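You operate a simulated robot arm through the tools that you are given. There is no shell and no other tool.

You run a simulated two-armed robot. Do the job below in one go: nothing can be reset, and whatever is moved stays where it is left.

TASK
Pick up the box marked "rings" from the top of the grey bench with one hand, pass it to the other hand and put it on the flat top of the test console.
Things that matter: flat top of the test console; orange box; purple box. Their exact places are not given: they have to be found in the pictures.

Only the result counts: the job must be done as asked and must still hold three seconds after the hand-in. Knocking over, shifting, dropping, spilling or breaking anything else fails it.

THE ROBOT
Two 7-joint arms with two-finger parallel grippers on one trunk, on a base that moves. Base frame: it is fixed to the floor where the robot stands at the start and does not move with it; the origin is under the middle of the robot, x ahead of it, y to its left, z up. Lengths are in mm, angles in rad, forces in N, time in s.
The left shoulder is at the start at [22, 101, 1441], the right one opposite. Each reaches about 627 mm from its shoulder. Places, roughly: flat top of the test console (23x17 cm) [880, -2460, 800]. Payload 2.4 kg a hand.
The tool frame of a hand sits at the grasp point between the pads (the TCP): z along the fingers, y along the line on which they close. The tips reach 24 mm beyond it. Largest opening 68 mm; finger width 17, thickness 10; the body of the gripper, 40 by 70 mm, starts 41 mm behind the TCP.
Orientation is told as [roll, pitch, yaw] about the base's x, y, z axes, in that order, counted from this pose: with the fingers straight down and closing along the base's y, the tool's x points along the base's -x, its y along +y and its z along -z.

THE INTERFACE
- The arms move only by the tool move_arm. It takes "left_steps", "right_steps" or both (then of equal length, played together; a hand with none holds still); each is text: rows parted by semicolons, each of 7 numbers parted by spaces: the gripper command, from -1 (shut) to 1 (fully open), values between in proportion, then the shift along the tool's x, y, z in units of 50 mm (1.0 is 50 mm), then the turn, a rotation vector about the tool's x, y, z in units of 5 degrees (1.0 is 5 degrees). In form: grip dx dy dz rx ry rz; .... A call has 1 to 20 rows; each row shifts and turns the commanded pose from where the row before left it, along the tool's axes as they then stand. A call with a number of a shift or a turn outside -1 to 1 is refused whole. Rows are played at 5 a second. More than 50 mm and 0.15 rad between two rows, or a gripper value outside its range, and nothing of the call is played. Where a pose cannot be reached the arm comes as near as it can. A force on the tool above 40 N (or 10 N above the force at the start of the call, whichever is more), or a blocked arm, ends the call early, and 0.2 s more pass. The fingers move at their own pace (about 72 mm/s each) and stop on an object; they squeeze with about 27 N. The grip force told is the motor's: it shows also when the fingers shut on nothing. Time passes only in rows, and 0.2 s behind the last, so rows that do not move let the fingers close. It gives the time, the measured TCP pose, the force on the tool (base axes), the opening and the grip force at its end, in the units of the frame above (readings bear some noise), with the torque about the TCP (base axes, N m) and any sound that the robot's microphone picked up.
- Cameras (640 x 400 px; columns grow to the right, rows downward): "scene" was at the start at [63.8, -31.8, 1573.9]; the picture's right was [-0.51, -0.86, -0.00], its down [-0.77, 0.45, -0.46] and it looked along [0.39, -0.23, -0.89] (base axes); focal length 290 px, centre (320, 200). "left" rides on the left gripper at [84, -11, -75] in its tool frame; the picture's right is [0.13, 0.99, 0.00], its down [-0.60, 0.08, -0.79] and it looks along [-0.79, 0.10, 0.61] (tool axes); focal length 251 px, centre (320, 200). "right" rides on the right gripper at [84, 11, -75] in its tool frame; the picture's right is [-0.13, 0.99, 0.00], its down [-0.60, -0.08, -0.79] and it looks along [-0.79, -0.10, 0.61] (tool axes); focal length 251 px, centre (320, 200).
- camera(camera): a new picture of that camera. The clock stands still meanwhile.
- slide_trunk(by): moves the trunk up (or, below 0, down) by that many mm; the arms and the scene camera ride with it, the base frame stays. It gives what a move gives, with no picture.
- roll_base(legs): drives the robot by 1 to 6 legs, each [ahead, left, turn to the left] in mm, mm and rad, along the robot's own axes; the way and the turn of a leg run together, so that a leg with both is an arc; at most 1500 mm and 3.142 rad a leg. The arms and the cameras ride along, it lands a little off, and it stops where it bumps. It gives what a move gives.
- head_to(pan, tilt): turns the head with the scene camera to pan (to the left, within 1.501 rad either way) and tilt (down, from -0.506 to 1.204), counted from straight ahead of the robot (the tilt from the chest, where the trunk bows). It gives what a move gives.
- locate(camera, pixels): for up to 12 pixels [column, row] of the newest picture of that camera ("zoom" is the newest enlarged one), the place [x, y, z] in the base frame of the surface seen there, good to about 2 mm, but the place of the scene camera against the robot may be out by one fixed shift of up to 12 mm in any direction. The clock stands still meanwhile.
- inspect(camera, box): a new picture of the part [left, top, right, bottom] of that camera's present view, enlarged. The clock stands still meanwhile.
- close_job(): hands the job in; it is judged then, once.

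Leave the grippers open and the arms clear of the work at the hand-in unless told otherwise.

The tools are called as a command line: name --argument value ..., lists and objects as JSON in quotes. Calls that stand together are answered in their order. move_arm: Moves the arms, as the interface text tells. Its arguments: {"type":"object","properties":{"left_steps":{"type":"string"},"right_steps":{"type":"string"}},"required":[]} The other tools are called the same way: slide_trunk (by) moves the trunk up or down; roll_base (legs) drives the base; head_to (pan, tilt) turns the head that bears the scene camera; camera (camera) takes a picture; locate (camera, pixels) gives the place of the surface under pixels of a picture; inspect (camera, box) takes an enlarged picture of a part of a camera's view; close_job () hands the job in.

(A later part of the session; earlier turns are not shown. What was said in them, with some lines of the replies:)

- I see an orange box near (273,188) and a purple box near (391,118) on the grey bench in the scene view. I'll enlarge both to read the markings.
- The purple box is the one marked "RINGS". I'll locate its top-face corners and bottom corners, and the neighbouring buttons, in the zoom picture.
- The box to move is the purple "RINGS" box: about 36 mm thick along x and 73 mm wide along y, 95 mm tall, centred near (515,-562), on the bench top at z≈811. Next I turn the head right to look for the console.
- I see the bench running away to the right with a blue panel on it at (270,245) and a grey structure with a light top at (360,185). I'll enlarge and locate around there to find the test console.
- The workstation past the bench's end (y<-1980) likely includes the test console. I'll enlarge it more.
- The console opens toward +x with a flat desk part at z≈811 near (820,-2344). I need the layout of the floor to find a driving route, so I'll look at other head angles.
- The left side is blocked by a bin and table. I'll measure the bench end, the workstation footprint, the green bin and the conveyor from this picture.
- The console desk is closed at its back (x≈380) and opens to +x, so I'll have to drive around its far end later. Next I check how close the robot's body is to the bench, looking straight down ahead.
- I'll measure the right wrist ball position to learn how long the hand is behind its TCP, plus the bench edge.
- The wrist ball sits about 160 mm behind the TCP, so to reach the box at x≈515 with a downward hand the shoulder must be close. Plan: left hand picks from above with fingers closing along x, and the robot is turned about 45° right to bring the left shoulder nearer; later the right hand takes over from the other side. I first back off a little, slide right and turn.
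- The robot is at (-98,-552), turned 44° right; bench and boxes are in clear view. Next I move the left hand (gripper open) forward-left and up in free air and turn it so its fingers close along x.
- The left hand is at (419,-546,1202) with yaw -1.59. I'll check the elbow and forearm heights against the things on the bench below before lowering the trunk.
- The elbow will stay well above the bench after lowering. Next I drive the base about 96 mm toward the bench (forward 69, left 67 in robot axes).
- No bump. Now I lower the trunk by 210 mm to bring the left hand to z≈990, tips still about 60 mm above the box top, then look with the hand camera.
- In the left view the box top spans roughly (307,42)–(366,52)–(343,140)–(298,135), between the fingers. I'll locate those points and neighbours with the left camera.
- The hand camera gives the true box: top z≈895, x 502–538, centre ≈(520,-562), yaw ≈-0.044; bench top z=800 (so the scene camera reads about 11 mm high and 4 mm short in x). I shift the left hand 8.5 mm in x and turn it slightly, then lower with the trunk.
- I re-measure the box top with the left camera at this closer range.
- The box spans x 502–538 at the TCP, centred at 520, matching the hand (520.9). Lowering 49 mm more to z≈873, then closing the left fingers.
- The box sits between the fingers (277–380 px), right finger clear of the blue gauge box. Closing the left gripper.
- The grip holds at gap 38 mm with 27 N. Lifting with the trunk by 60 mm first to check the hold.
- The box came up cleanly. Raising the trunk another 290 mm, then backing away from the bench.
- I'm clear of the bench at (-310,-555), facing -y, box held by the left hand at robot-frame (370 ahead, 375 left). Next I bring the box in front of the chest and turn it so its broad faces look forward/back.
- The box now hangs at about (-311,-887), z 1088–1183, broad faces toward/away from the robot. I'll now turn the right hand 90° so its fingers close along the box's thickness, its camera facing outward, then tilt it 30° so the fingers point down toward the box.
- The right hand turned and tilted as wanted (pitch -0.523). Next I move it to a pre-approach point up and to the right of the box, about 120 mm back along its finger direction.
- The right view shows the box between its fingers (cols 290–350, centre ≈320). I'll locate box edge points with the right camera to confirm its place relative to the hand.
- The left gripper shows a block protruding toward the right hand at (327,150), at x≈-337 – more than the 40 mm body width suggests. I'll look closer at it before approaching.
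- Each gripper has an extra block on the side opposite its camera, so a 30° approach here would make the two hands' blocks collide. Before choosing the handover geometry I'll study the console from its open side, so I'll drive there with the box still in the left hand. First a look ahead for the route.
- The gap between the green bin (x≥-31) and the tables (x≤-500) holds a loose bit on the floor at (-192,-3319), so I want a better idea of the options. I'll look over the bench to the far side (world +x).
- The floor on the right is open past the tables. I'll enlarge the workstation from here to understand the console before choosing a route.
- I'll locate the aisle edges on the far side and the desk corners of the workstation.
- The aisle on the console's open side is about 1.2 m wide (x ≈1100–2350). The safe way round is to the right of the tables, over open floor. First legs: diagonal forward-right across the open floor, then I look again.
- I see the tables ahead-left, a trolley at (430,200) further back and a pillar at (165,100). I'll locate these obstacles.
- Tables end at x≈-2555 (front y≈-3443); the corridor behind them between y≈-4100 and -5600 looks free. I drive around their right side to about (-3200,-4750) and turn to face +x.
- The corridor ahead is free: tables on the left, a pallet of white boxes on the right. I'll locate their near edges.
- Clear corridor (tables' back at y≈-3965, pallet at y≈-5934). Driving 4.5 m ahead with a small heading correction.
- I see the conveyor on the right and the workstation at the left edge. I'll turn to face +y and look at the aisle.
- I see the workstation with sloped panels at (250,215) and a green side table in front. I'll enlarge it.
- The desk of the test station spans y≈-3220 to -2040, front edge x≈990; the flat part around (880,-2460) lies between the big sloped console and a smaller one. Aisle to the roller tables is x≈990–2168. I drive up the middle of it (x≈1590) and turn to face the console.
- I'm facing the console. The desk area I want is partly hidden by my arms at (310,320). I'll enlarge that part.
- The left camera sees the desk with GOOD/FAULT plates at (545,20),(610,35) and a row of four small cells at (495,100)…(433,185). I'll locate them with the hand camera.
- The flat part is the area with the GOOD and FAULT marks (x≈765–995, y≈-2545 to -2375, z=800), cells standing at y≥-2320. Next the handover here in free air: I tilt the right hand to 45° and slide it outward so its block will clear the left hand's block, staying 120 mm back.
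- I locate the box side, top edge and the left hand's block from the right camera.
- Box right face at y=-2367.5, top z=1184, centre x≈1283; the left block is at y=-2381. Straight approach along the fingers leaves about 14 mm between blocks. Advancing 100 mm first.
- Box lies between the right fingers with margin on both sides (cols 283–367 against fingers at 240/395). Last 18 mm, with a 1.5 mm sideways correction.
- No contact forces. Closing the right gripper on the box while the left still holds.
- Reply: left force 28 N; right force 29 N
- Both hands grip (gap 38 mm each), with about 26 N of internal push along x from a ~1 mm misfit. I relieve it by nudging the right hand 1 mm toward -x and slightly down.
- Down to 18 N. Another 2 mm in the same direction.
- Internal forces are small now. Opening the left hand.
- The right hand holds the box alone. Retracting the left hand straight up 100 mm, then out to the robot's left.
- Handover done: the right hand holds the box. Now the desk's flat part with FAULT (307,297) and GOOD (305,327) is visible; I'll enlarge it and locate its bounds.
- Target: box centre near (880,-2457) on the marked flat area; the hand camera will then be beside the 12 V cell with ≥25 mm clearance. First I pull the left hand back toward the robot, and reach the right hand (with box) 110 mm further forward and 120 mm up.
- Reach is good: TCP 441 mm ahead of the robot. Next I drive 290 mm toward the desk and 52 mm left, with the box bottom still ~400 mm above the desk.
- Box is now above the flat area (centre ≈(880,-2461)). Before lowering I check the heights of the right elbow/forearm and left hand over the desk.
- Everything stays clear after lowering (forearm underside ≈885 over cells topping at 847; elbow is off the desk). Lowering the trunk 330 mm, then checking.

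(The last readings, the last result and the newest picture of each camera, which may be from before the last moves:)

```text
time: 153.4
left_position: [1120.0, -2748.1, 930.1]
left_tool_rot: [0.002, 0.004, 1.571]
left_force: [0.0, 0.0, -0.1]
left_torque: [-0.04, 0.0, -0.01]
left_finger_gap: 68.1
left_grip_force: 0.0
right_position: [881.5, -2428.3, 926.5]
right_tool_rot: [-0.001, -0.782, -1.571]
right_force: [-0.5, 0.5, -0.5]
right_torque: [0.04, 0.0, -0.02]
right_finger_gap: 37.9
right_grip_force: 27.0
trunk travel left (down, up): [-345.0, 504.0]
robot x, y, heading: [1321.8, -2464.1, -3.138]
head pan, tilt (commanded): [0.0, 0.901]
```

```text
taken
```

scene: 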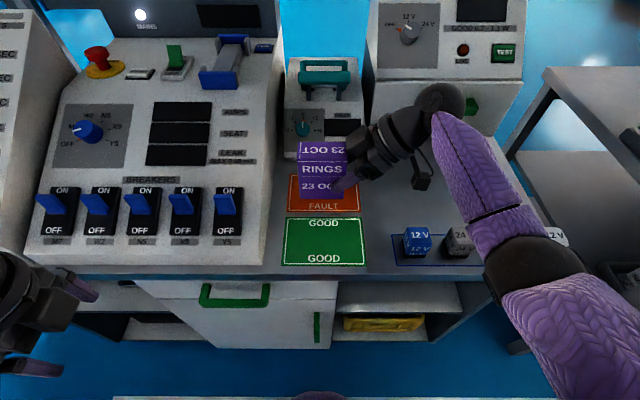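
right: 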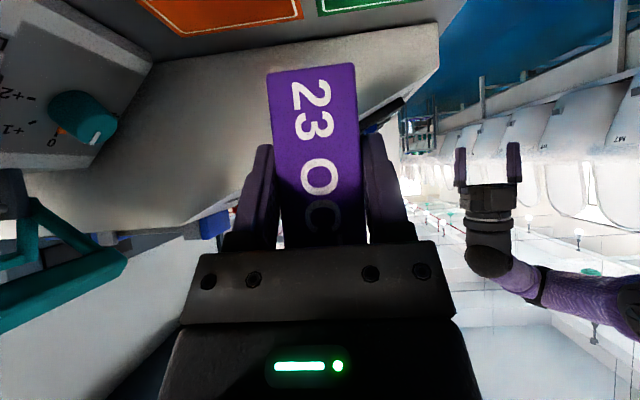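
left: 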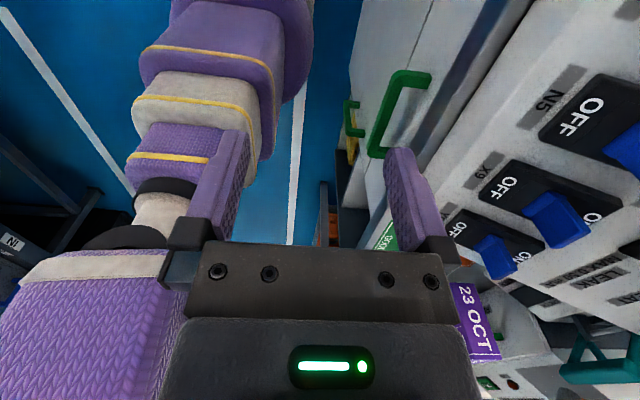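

Box bottom is ~79 mm above the desk. I check the left hand's distance to the drawer handle and console front with the left camera.

locate --camera "left" --pixels '[[410, 80], [380, 150], [395, 115], [460, 100], [490, 200], [520, 130], [430, 160]]'

locate --camera "right" --pixels '[[300, 120], [320, 90], [272, 80], [352, 75], [310, 40], [410, 60], [180, 25], [330, 5]]'

locate --camera "scene" --pixels '[[300, 145], [346, 145], [302, 160], [346, 162], [420, 185], [403, 240], [432, 238], [416, 232]]'

```text
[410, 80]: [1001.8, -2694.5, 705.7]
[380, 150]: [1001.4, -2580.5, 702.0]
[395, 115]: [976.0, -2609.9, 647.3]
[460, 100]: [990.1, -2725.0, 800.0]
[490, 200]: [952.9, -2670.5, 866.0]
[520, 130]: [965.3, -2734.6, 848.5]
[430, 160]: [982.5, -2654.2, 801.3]
```

```text
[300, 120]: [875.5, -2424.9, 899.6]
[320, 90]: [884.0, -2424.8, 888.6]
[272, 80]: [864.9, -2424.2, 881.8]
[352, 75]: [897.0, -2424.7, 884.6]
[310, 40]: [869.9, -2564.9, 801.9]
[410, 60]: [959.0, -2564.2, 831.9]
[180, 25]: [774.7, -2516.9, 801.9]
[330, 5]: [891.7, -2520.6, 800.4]
```

```text
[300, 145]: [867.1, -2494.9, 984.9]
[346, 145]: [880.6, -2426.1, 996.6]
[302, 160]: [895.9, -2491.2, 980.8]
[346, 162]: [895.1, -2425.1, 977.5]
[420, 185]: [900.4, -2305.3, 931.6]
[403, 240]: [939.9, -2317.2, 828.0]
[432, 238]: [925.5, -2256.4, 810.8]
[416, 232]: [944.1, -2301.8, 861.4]
```

Left hand is clear (handle at x≈1002, hand at 1120). The camera block of the right hand is the lowest thing near the desk, so I look at it closely.

inspect --camera "scene" --box '[370, 130, 490, 260]'

```text
3.08 times, centred on (430, 195) of scene
```

zoom: 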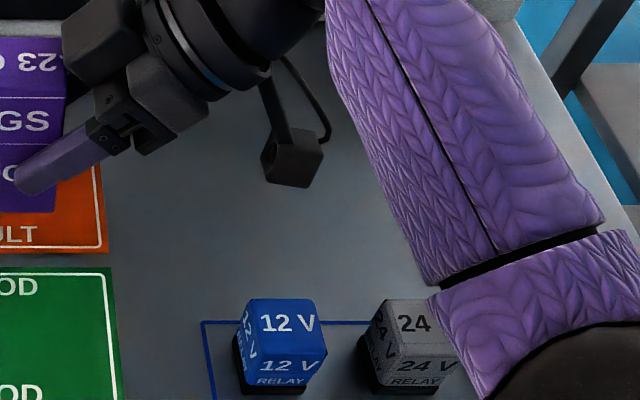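

locate --camera "zoom" --pixels '[[280, 148], [310, 150], [290, 183], [300, 160], [266, 165], [303, 182], [308, 175], [280, 300], [250, 305], [322, 300], [430, 275], [400, 200]]'

```text
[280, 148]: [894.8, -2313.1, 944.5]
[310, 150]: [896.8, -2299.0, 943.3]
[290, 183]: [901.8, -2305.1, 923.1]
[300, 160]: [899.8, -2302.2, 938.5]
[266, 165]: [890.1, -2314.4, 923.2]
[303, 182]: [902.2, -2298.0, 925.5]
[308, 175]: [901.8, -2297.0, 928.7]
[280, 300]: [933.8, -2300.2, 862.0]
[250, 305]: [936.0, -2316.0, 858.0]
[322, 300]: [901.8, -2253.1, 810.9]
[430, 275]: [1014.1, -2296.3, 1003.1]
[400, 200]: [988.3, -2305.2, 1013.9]
```

The camera block's lowest part is only ~18 mm below TCP level and 30 mm clear of the 12 V cell, so it will stay ~28 mm above the desk. Lowering the trunk 70 mm to leave ~9 mm under the box.

slide_trunk --by -70

camera --camera "right"

camera --camera "scene"

```text
time: 154.5
left_position: [1119.7, -2746.6, 861.0]
left_tool_rot: [0.001, 0.001, 1.571]
left_force: [0.2, -0.1, 0.2]
left_torque: [0.01, 0.02, 0.04]
left_finger_gap: 67.9
left_grip_force: 0.0
right_position: [880.4, -2427.8, 856.5]
right_tool_rot: [0.0, -0.784, -1.569]
right_force: [0.8, -0.5, -2.7]
right_torque: [0.06, 0.0, 0.01]
right_finger_gap: 37.9
right_grip_force: 27.1
trunk travel left (down, up): [-275.0, 574.0]
robot x, y, heading: [1323.9, -2462.9, -3.137]
head pan, tilt (commanded): [0.0, 0.901]
```

```text
taken
```

right: 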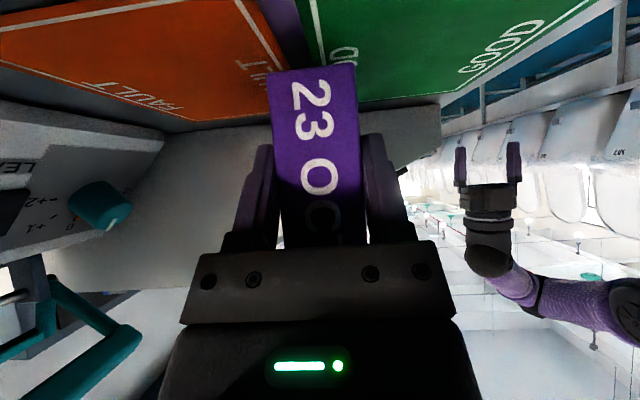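

```text
taken
```

scene: 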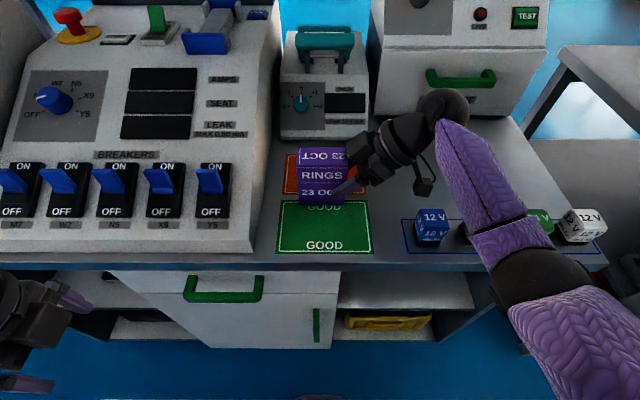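

I locate the box's lower edge and the desk just beside it from the right camera.

locate --camera "right" --pixels '[[273, 77], [352, 70], [312, 76], [312, 90], [280, 62], [285, 40], [340, 55], [380, 85], [240, 100]]'

inspect --camera "right" --box '[220, 20, 420, 140]'

```text
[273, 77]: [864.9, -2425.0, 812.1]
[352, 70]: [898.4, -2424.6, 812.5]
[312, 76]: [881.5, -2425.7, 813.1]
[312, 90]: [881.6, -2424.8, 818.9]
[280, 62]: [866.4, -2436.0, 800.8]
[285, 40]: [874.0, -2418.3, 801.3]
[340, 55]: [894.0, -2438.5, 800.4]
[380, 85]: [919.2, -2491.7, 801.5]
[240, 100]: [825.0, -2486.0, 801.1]
```

```text
3.20 times, centred on (320, 80) of right
```

zoom: 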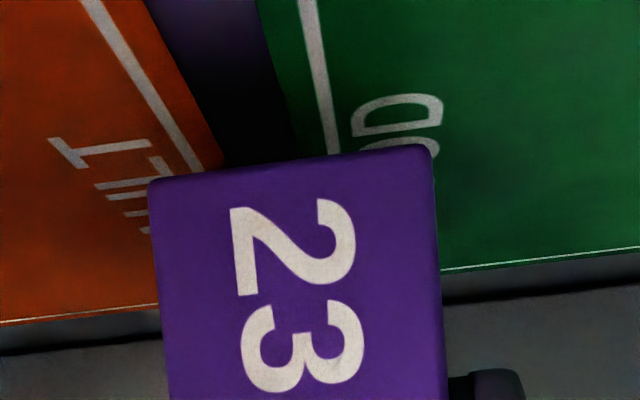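

Box bottom is ~9 mm above the desk, which reads 800–801 on the marks and between them. To sit mainly on one mark rather than on the seam, I locate the mark edges around the seam.

locate --camera "zoom" --pixels '[[275, 30], [295, 130], [260, 30], [170, 40], [215, 150], [230, 150], [190, 40], [520, 262], [80, 312], [540, 275], [80, 330]]'

```text
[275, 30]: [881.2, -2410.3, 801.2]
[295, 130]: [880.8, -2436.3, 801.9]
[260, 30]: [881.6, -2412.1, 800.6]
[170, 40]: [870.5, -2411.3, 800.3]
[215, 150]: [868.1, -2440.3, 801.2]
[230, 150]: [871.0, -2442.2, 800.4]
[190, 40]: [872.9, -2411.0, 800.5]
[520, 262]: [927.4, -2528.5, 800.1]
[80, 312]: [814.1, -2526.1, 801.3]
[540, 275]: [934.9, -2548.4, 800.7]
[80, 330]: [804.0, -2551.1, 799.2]
```

The seam is at x 870–880 and the box (x 863–899) will rest on both sides of it, level. Now lowering gently with the arm: 7 mm first.

move_arm --right_steps "-1 0.02 0 0.02 0 0 0;-1 0.02 0 0.02 0 0 0;-1 0.02 0 0.02 0 0 0;-1 0.02 0 0.02 0 0 0;-1 0.02 0 0.02 0 0 0;-1 0 0 0 0 0 0"

camera --camera "right"

locate --camera "right" --pixels '[[273, 77], [352, 70], [312, 76], [280, 55]]'

```text
time: 155.9
left_position: [1120.2, -2747.0, 860.9]
left_tool_rot: [0.001, 0.002, 1.57]
left_force: [0.3, 0.2, 0.7]
left_torque: [0.0, 0.0, -0.01]
left_finger_gap: 67.9
left_grip_force: 0.0
right_position: [880.4, -2428.9, 849.6]
right_tool_rot: [0.003, -0.785, -1.571]
right_force: [-0.2, 0.2, -1.4]
right_torque: [0.08, -0.02, -0.04]
right_finger_gap: 37.7
right_grip_force: 26.5
trunk travel left (down, up): [-275.0, 574.0]
robot x, y, heading: [1320.5, -2463.2, -3.138]
head pan, tilt (commanded): [0.0, 0.901]
```

```text
taken
```

right: 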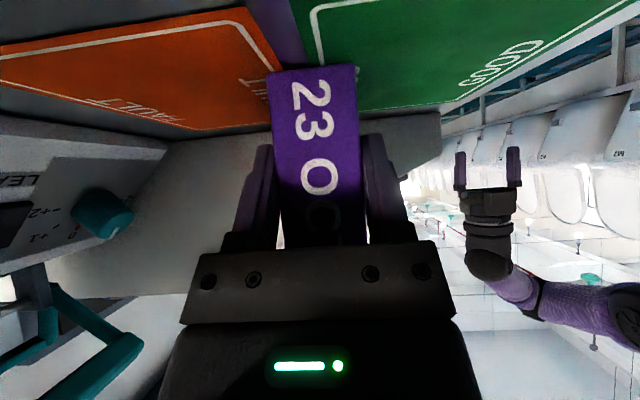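

```text
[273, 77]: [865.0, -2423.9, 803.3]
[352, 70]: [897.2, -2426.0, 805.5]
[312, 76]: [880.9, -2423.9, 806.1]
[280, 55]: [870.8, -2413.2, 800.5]
```

About 2 mm left, no contact yet. Continuing in small steps.

move_arm --right_steps "-1 0.01 0 0.01 0 0 0;-1 0.01 0 0.01 0 0 0;-1 0 0 0 0 0 0"

```text
time: 156.7
left_position: [1119.9, -2746.3, 861.8]
left_tool_rot: [0.002, 0.002, 1.571]
left_force: [0.1, 0.4, 0.4]
left_torque: [0.01, 0.01, -0.01]
left_finger_gap: 67.9
left_grip_force: 0.1
right_position: [878.5, -2429.3, 848.7]
right_tool_rot: [-0.001, -0.784, -1.57]
right_force: [-1.8, 0.8, 4.0]
right_torque: [0.13, 0.06, 0.01]
right_finger_gap: 38.0
right_grip_force: 26.5
trunk travel left (down, up): [-275.0, 574.0]
robot x, y, heading: [1319.7, -2469.8, -3.139]
head pan, tilt (commanded): [0.0, 0.901]
```

Contact begins (force z rose to +4 N). One more 0.7 mm.

move_arm --right_steps "-1 0.01 0 0.01 0 0 0;-1 0 0 0 0 0 0"

```text
time: 157.3
left_position: [1120.5, -2748.1, 861.0]
left_tool_rot: [0.002, 0.003, 1.571]
left_force: [0.4, -0.2, -0.1]
left_torque: [0.02, -0.02, -0.03]
left_finger_gap: 68.0
left_grip_force: 0.0
right_position: [879.9, -2429.2, 847.5]
right_tool_rot: [-0.003, -0.785, -1.568]
right_force: [-1.6, 0.4, 17.0]
right_torque: [0.1, -0.06, 0.05]
right_finger_gap: 37.7
right_grip_force: 27.2
trunk travel left (down, up): [-275.0, 574.0]
robot x, y, heading: [1317.3, -2465.1, -3.143]
head pan, tilt (commanded): [0.0, 0.901]
```

Firm contact (17 N). I look at the box's seating before releasing, and ease the press by 0.7 mm.

move_arm --right_steps "-1 -0.01 0 -0.01 0 0 0;-1 0 0 0 0 0 0"

inspect --camera "scene" --box '[270, 120, 400, 230]'

inspect --camera "right" --box '[220, 20, 420, 140]'

```text
time: 157.9
left_position: [1120.5, -2747.9, 860.7]
left_tool_rot: [0.003, 0.002, 1.572]
left_force: [-0.5, 0.0, -0.7]
left_torque: [0.02, -0.03, 0.01]
left_finger_gap: 68.2
left_grip_force: 0.1
right_position: [880.3, -2428.9, 848.8]
right_tool_rot: [-0.002, -0.787, -1.567]
right_force: [-4.0, -0.3, 17.5]
right_torque: [0.13, 0.09, 0.05]
right_finger_gap: 37.9
right_grip_force: 27.0
trunk travel left (down, up): [-275.0, 574.0]
robot x, y, heading: [1322.1, -2464.3, -3.136]
head pan, tilt (commanded): [0.0, 0.901]
```

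```text
3.64 times, centred on (335, 175) of scene
```

zoom: 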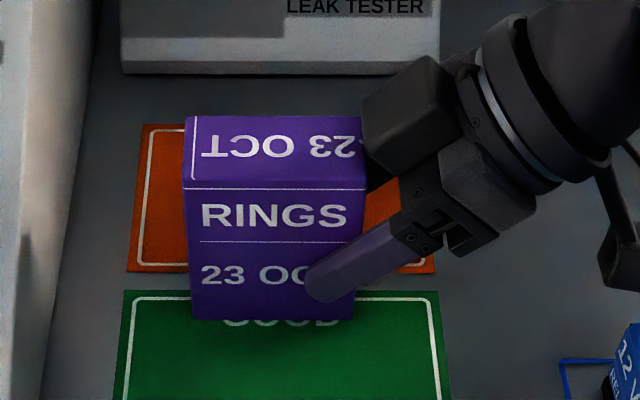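

```text
3.20 times, centred on (320, 80) of right
```

zoom: 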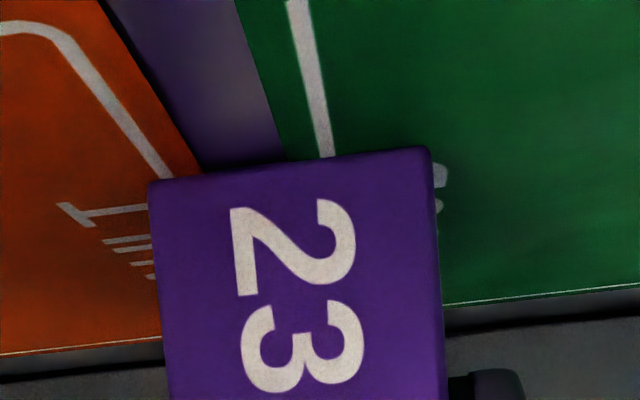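

The box looks upright and seated; the press still reads 17 N, so I ease another 0.7 mm and then open the right gripper.

move_arm --right_steps "-1 -0.01 0 -0.01 0 0 0;-1 0 0 0 0 0 0;-1 0 0 0 0 0 0"

```text
time: 158.7
left_position: [1119.7, -2747.2, 860.0]
left_tool_rot: [-0.001, 0.001, 1.57]
left_force: [1.2, 0.0, -0.9]
left_torque: [0.01, 0.0, -0.02]
left_finger_gap: 67.9
left_grip_force: 0.1
right_position: [879.9, -2428.3, 846.8]
right_tool_rot: [0.0, -0.783, -1.571]
right_force: [-2.9, 0.2, 7.5]
right_torque: [0.12, 0.25, -0.05]
right_finger_gap: 37.8
right_grip_force: 26.9
trunk travel left (down, up): [-275.0, 574.0]
robot x, y, heading: [1321.7, -2466.0, -3.139]
head pan, tilt (commanded): [0.0, 0.901]
```

Press down to 7.5 N. Opening the right fingers gradually.

move_arm --right_steps "0.2 0 0 0 0 0 0;0.35 0 0 0 0 0 0;0.5 0 0 0 0 0 0;0.75 0 0 0 0 0 0;1 0 0 0 0 0 0;1 0 0 0 0 0 0"

camera --camera "right"

inspect --camera "scene" --box '[270, 120, 400, 230]'

```text
time: 160.1
left_position: [1120.0, -2747.5, 859.4]
left_tool_rot: [-0.001, 0.002, 1.571]
left_force: [-0.1, 0.0, 0.6]
left_torque: [-0.01, 0.02, -0.01]
left_finger_gap: 67.9
left_grip_force: 0.0
right_position: [880.2, -2429.0, 849.3]
right_tool_rot: [0.002, -0.783, -1.57]
right_force: [0.7, -0.1, 0.8]
right_torque: [0.0, -0.03, -0.05]
right_finger_gap: 67.9
right_grip_force: 0.1
trunk travel left (down, up): [-275.0, 574.0]
robot x, y, heading: [1324.1, -2463.0, -3.133]
head pan, tilt (commanded): [0.0, 0.901]
```

```text
taken
```

right: 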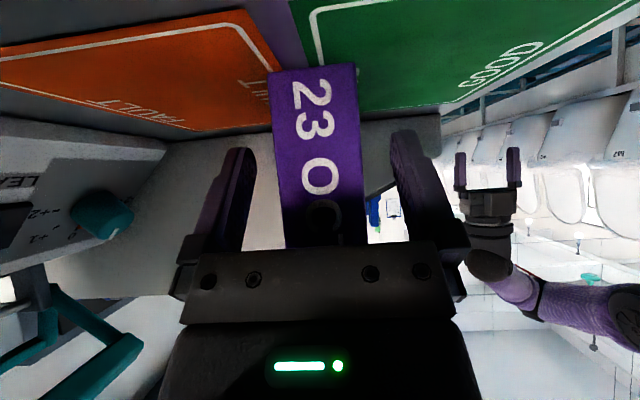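

```text
3.64 times, centred on (335, 175) of scene
```

zoom: 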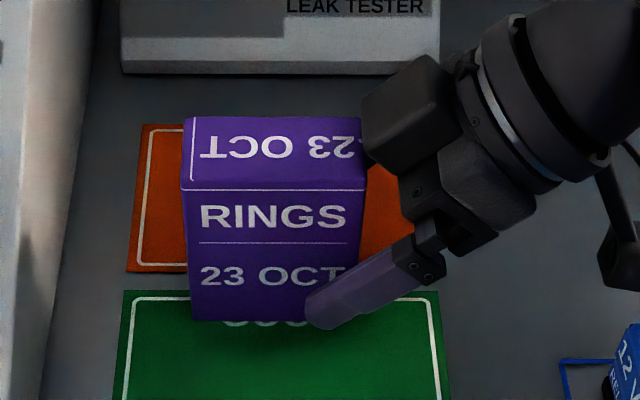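

The box stands by itself, fingers open clear of it. Retreating the right hand along its finger direction (up and to the right), 120 mm.

move_arm --right_steps "1 0 0 -0.2 0 0 0;1 0 0 -0.3 0 0 0;1 0 0 -0.4 0 0 0;1 0 0 -0.5 0 0 0;1 0 0 -0.5 0 0 0;1 0 0 -0.5 0 0 0;1 0 0 0 0 0 0"

camera --camera "scene"

camera --camera "right"

```text
time: 161.7
left_position: [1120.5, -2747.8, 860.0]
left_tool_rot: [0.0, 0.002, 1.571]
left_force: [0.5, 0.6, -0.1]
left_torque: [0.03, -0.03, 0.02]
left_finger_gap: 67.9
left_grip_force: 0.1
right_position: [878.9, -2343.9, 933.6]
right_tool_rot: [0.003, -0.785, -1.572]
right_force: [0.9, -1.3, 0.6]
right_torque: [-0.01, -0.01, 0.03]
right_finger_gap: 67.8
right_grip_force: 0.1
trunk travel left (down, up): [-275.0, 574.0]
robot x, y, heading: [1325.7, -2462.4, -3.141]
head pan, tilt (commanded): [0.0, 0.901]
```

```text
taken
```

scene: 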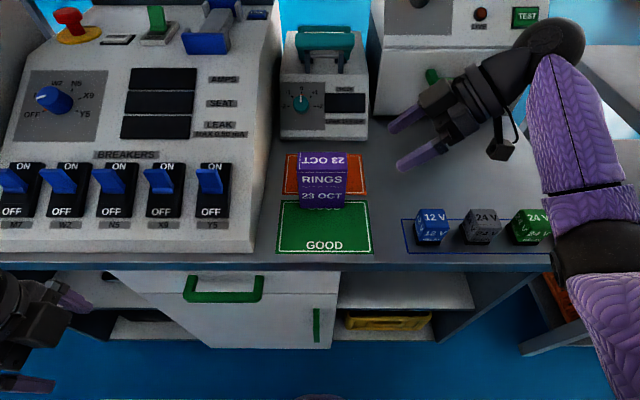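

```text
taken
```

right: 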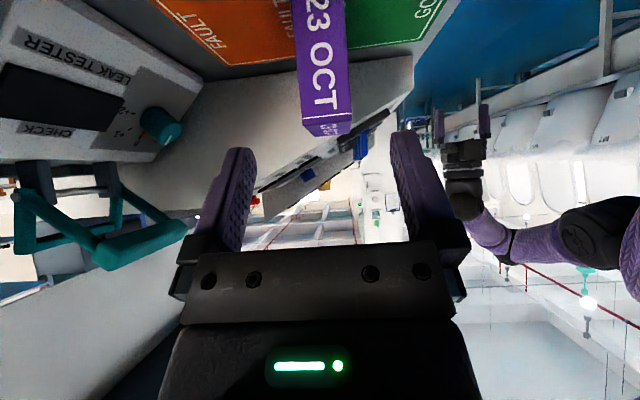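

The box stands upright on the marks and both hands are free. I raise the trunk 250 mm and back off from the desk.

slide_trunk --by 250

roll_base --legs '[[-250, 0, 0]]'

camera --camera "scene"

inspect --camera "scene" --box '[240, 170, 440, 310]'

```text
time: 164.2
left_position: [1120.3, -2746.8, 1109.8]
left_tool_rot: [0.001, 0.001, 1.571]
left_force: [-0.6, 0.2, -0.2]
left_torque: [-0.02, -0.04, 0.01]
left_finger_gap: 68.1
left_grip_force: 0.1
right_position: [880.2, -2343.9, 1183.7]
right_tool_rot: [0.001, -0.782, -1.569]
right_force: [0.9, 0.5, 0.3]
right_torque: [-0.02, 0.0, 0.0]
right_finger_gap: 68.0
right_grip_force: 0.1
trunk travel left (down, up): [-525.0, 324.0]
robot x, y, heading: [1322.4, -2462.6, -3.135]
head pan, tilt (commanded): [0.0, 0.901]
```

```text
time: 166.1
left_position: [1371.4, -2747.5, 1111.0]
left_tool_rot: [0.003, 0.003, 1.574]
left_force: [0.8, 0.5, 0.1]
left_torque: [0.0, 0.01, 0.02]
left_finger_gap: 67.9
left_grip_force: 0.1
right_position: [1129.6, -2343.9, 1184.6]
right_tool_rot: [0.0, -0.785, -1.566]
right_force: [0.8, -0.7, 0.2]
right_torque: [-0.01, 0.0, -0.02]
right_finger_gap: 68.1
right_grip_force: 0.1
trunk travel left (down, up): [-525.0, 324.0]
robot x, y, heading: [1567.7, -2462.9, -3.134]
head pan, tilt (commanded): [0.0, 0.901]
```

```text
taken
```

scene: 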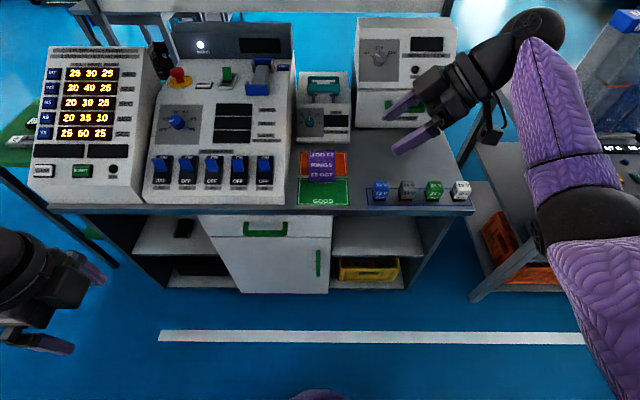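

```text
2.86 times, centred on (340, 240) of scene
```

zoom: 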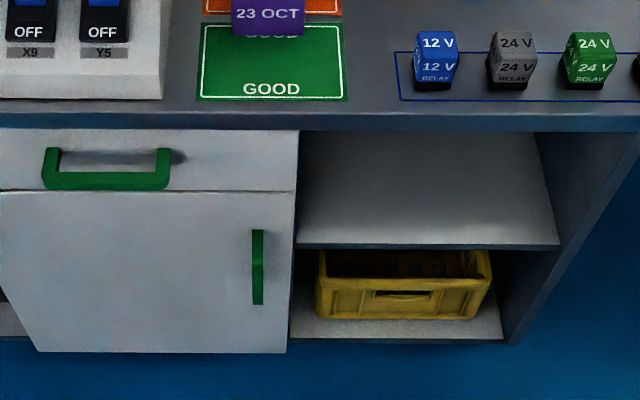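

Arms are clear. I check the box's final resting place with an enlarged view and locate its corners.

inspect --camera "scene" --box '[270, 110, 390, 220]'

locate --camera "zoom" --pixels '[[200, 165], [330, 165], [200, 145], [205, 255], [325, 255], [270, 160], [430, 300], [140, 360]]'

```text
3.64 times, centred on (330, 165) of scene
```

zoom: 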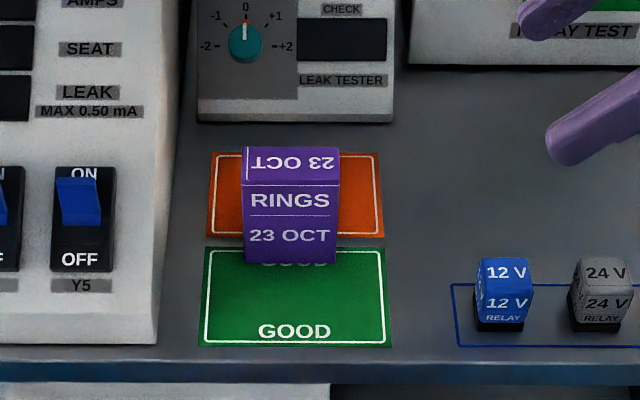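

```text
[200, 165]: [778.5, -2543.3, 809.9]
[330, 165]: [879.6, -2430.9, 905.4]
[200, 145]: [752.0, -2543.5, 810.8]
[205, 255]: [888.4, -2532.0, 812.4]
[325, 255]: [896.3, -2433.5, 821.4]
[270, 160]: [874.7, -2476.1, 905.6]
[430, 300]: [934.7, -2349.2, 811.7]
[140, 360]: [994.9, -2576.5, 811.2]
```

The "RINGS" box stands upright on the console's flat top, centred near (882,-2461), top at the expected height. The neighbouring cells haven't moved, both grippers are open and the arms are clear, so I'm handing in.

close_job

```text
The job is handed in.
```

The purple "RINGS" box is on the flat top of the test console, and I've handed the job in. It stands upright near the middle of the marked area, around (882, -2461), resting across the line between the FAULT and GOOD marks.

- **Pick and pass:** The left hand lifted the box from the grey bench. I carried it around to the console's open side and passed it to the right hand in mid-air, and the right hand set it down.
- **Other objects:** I felt no unexpected contact and saw nothing else moved, including the four relays standing beside the marks.
- **At hand-in:** Both grippers were open and the arms were clear of the desk. In the last picture, about six seconds after release, the box was still upright.
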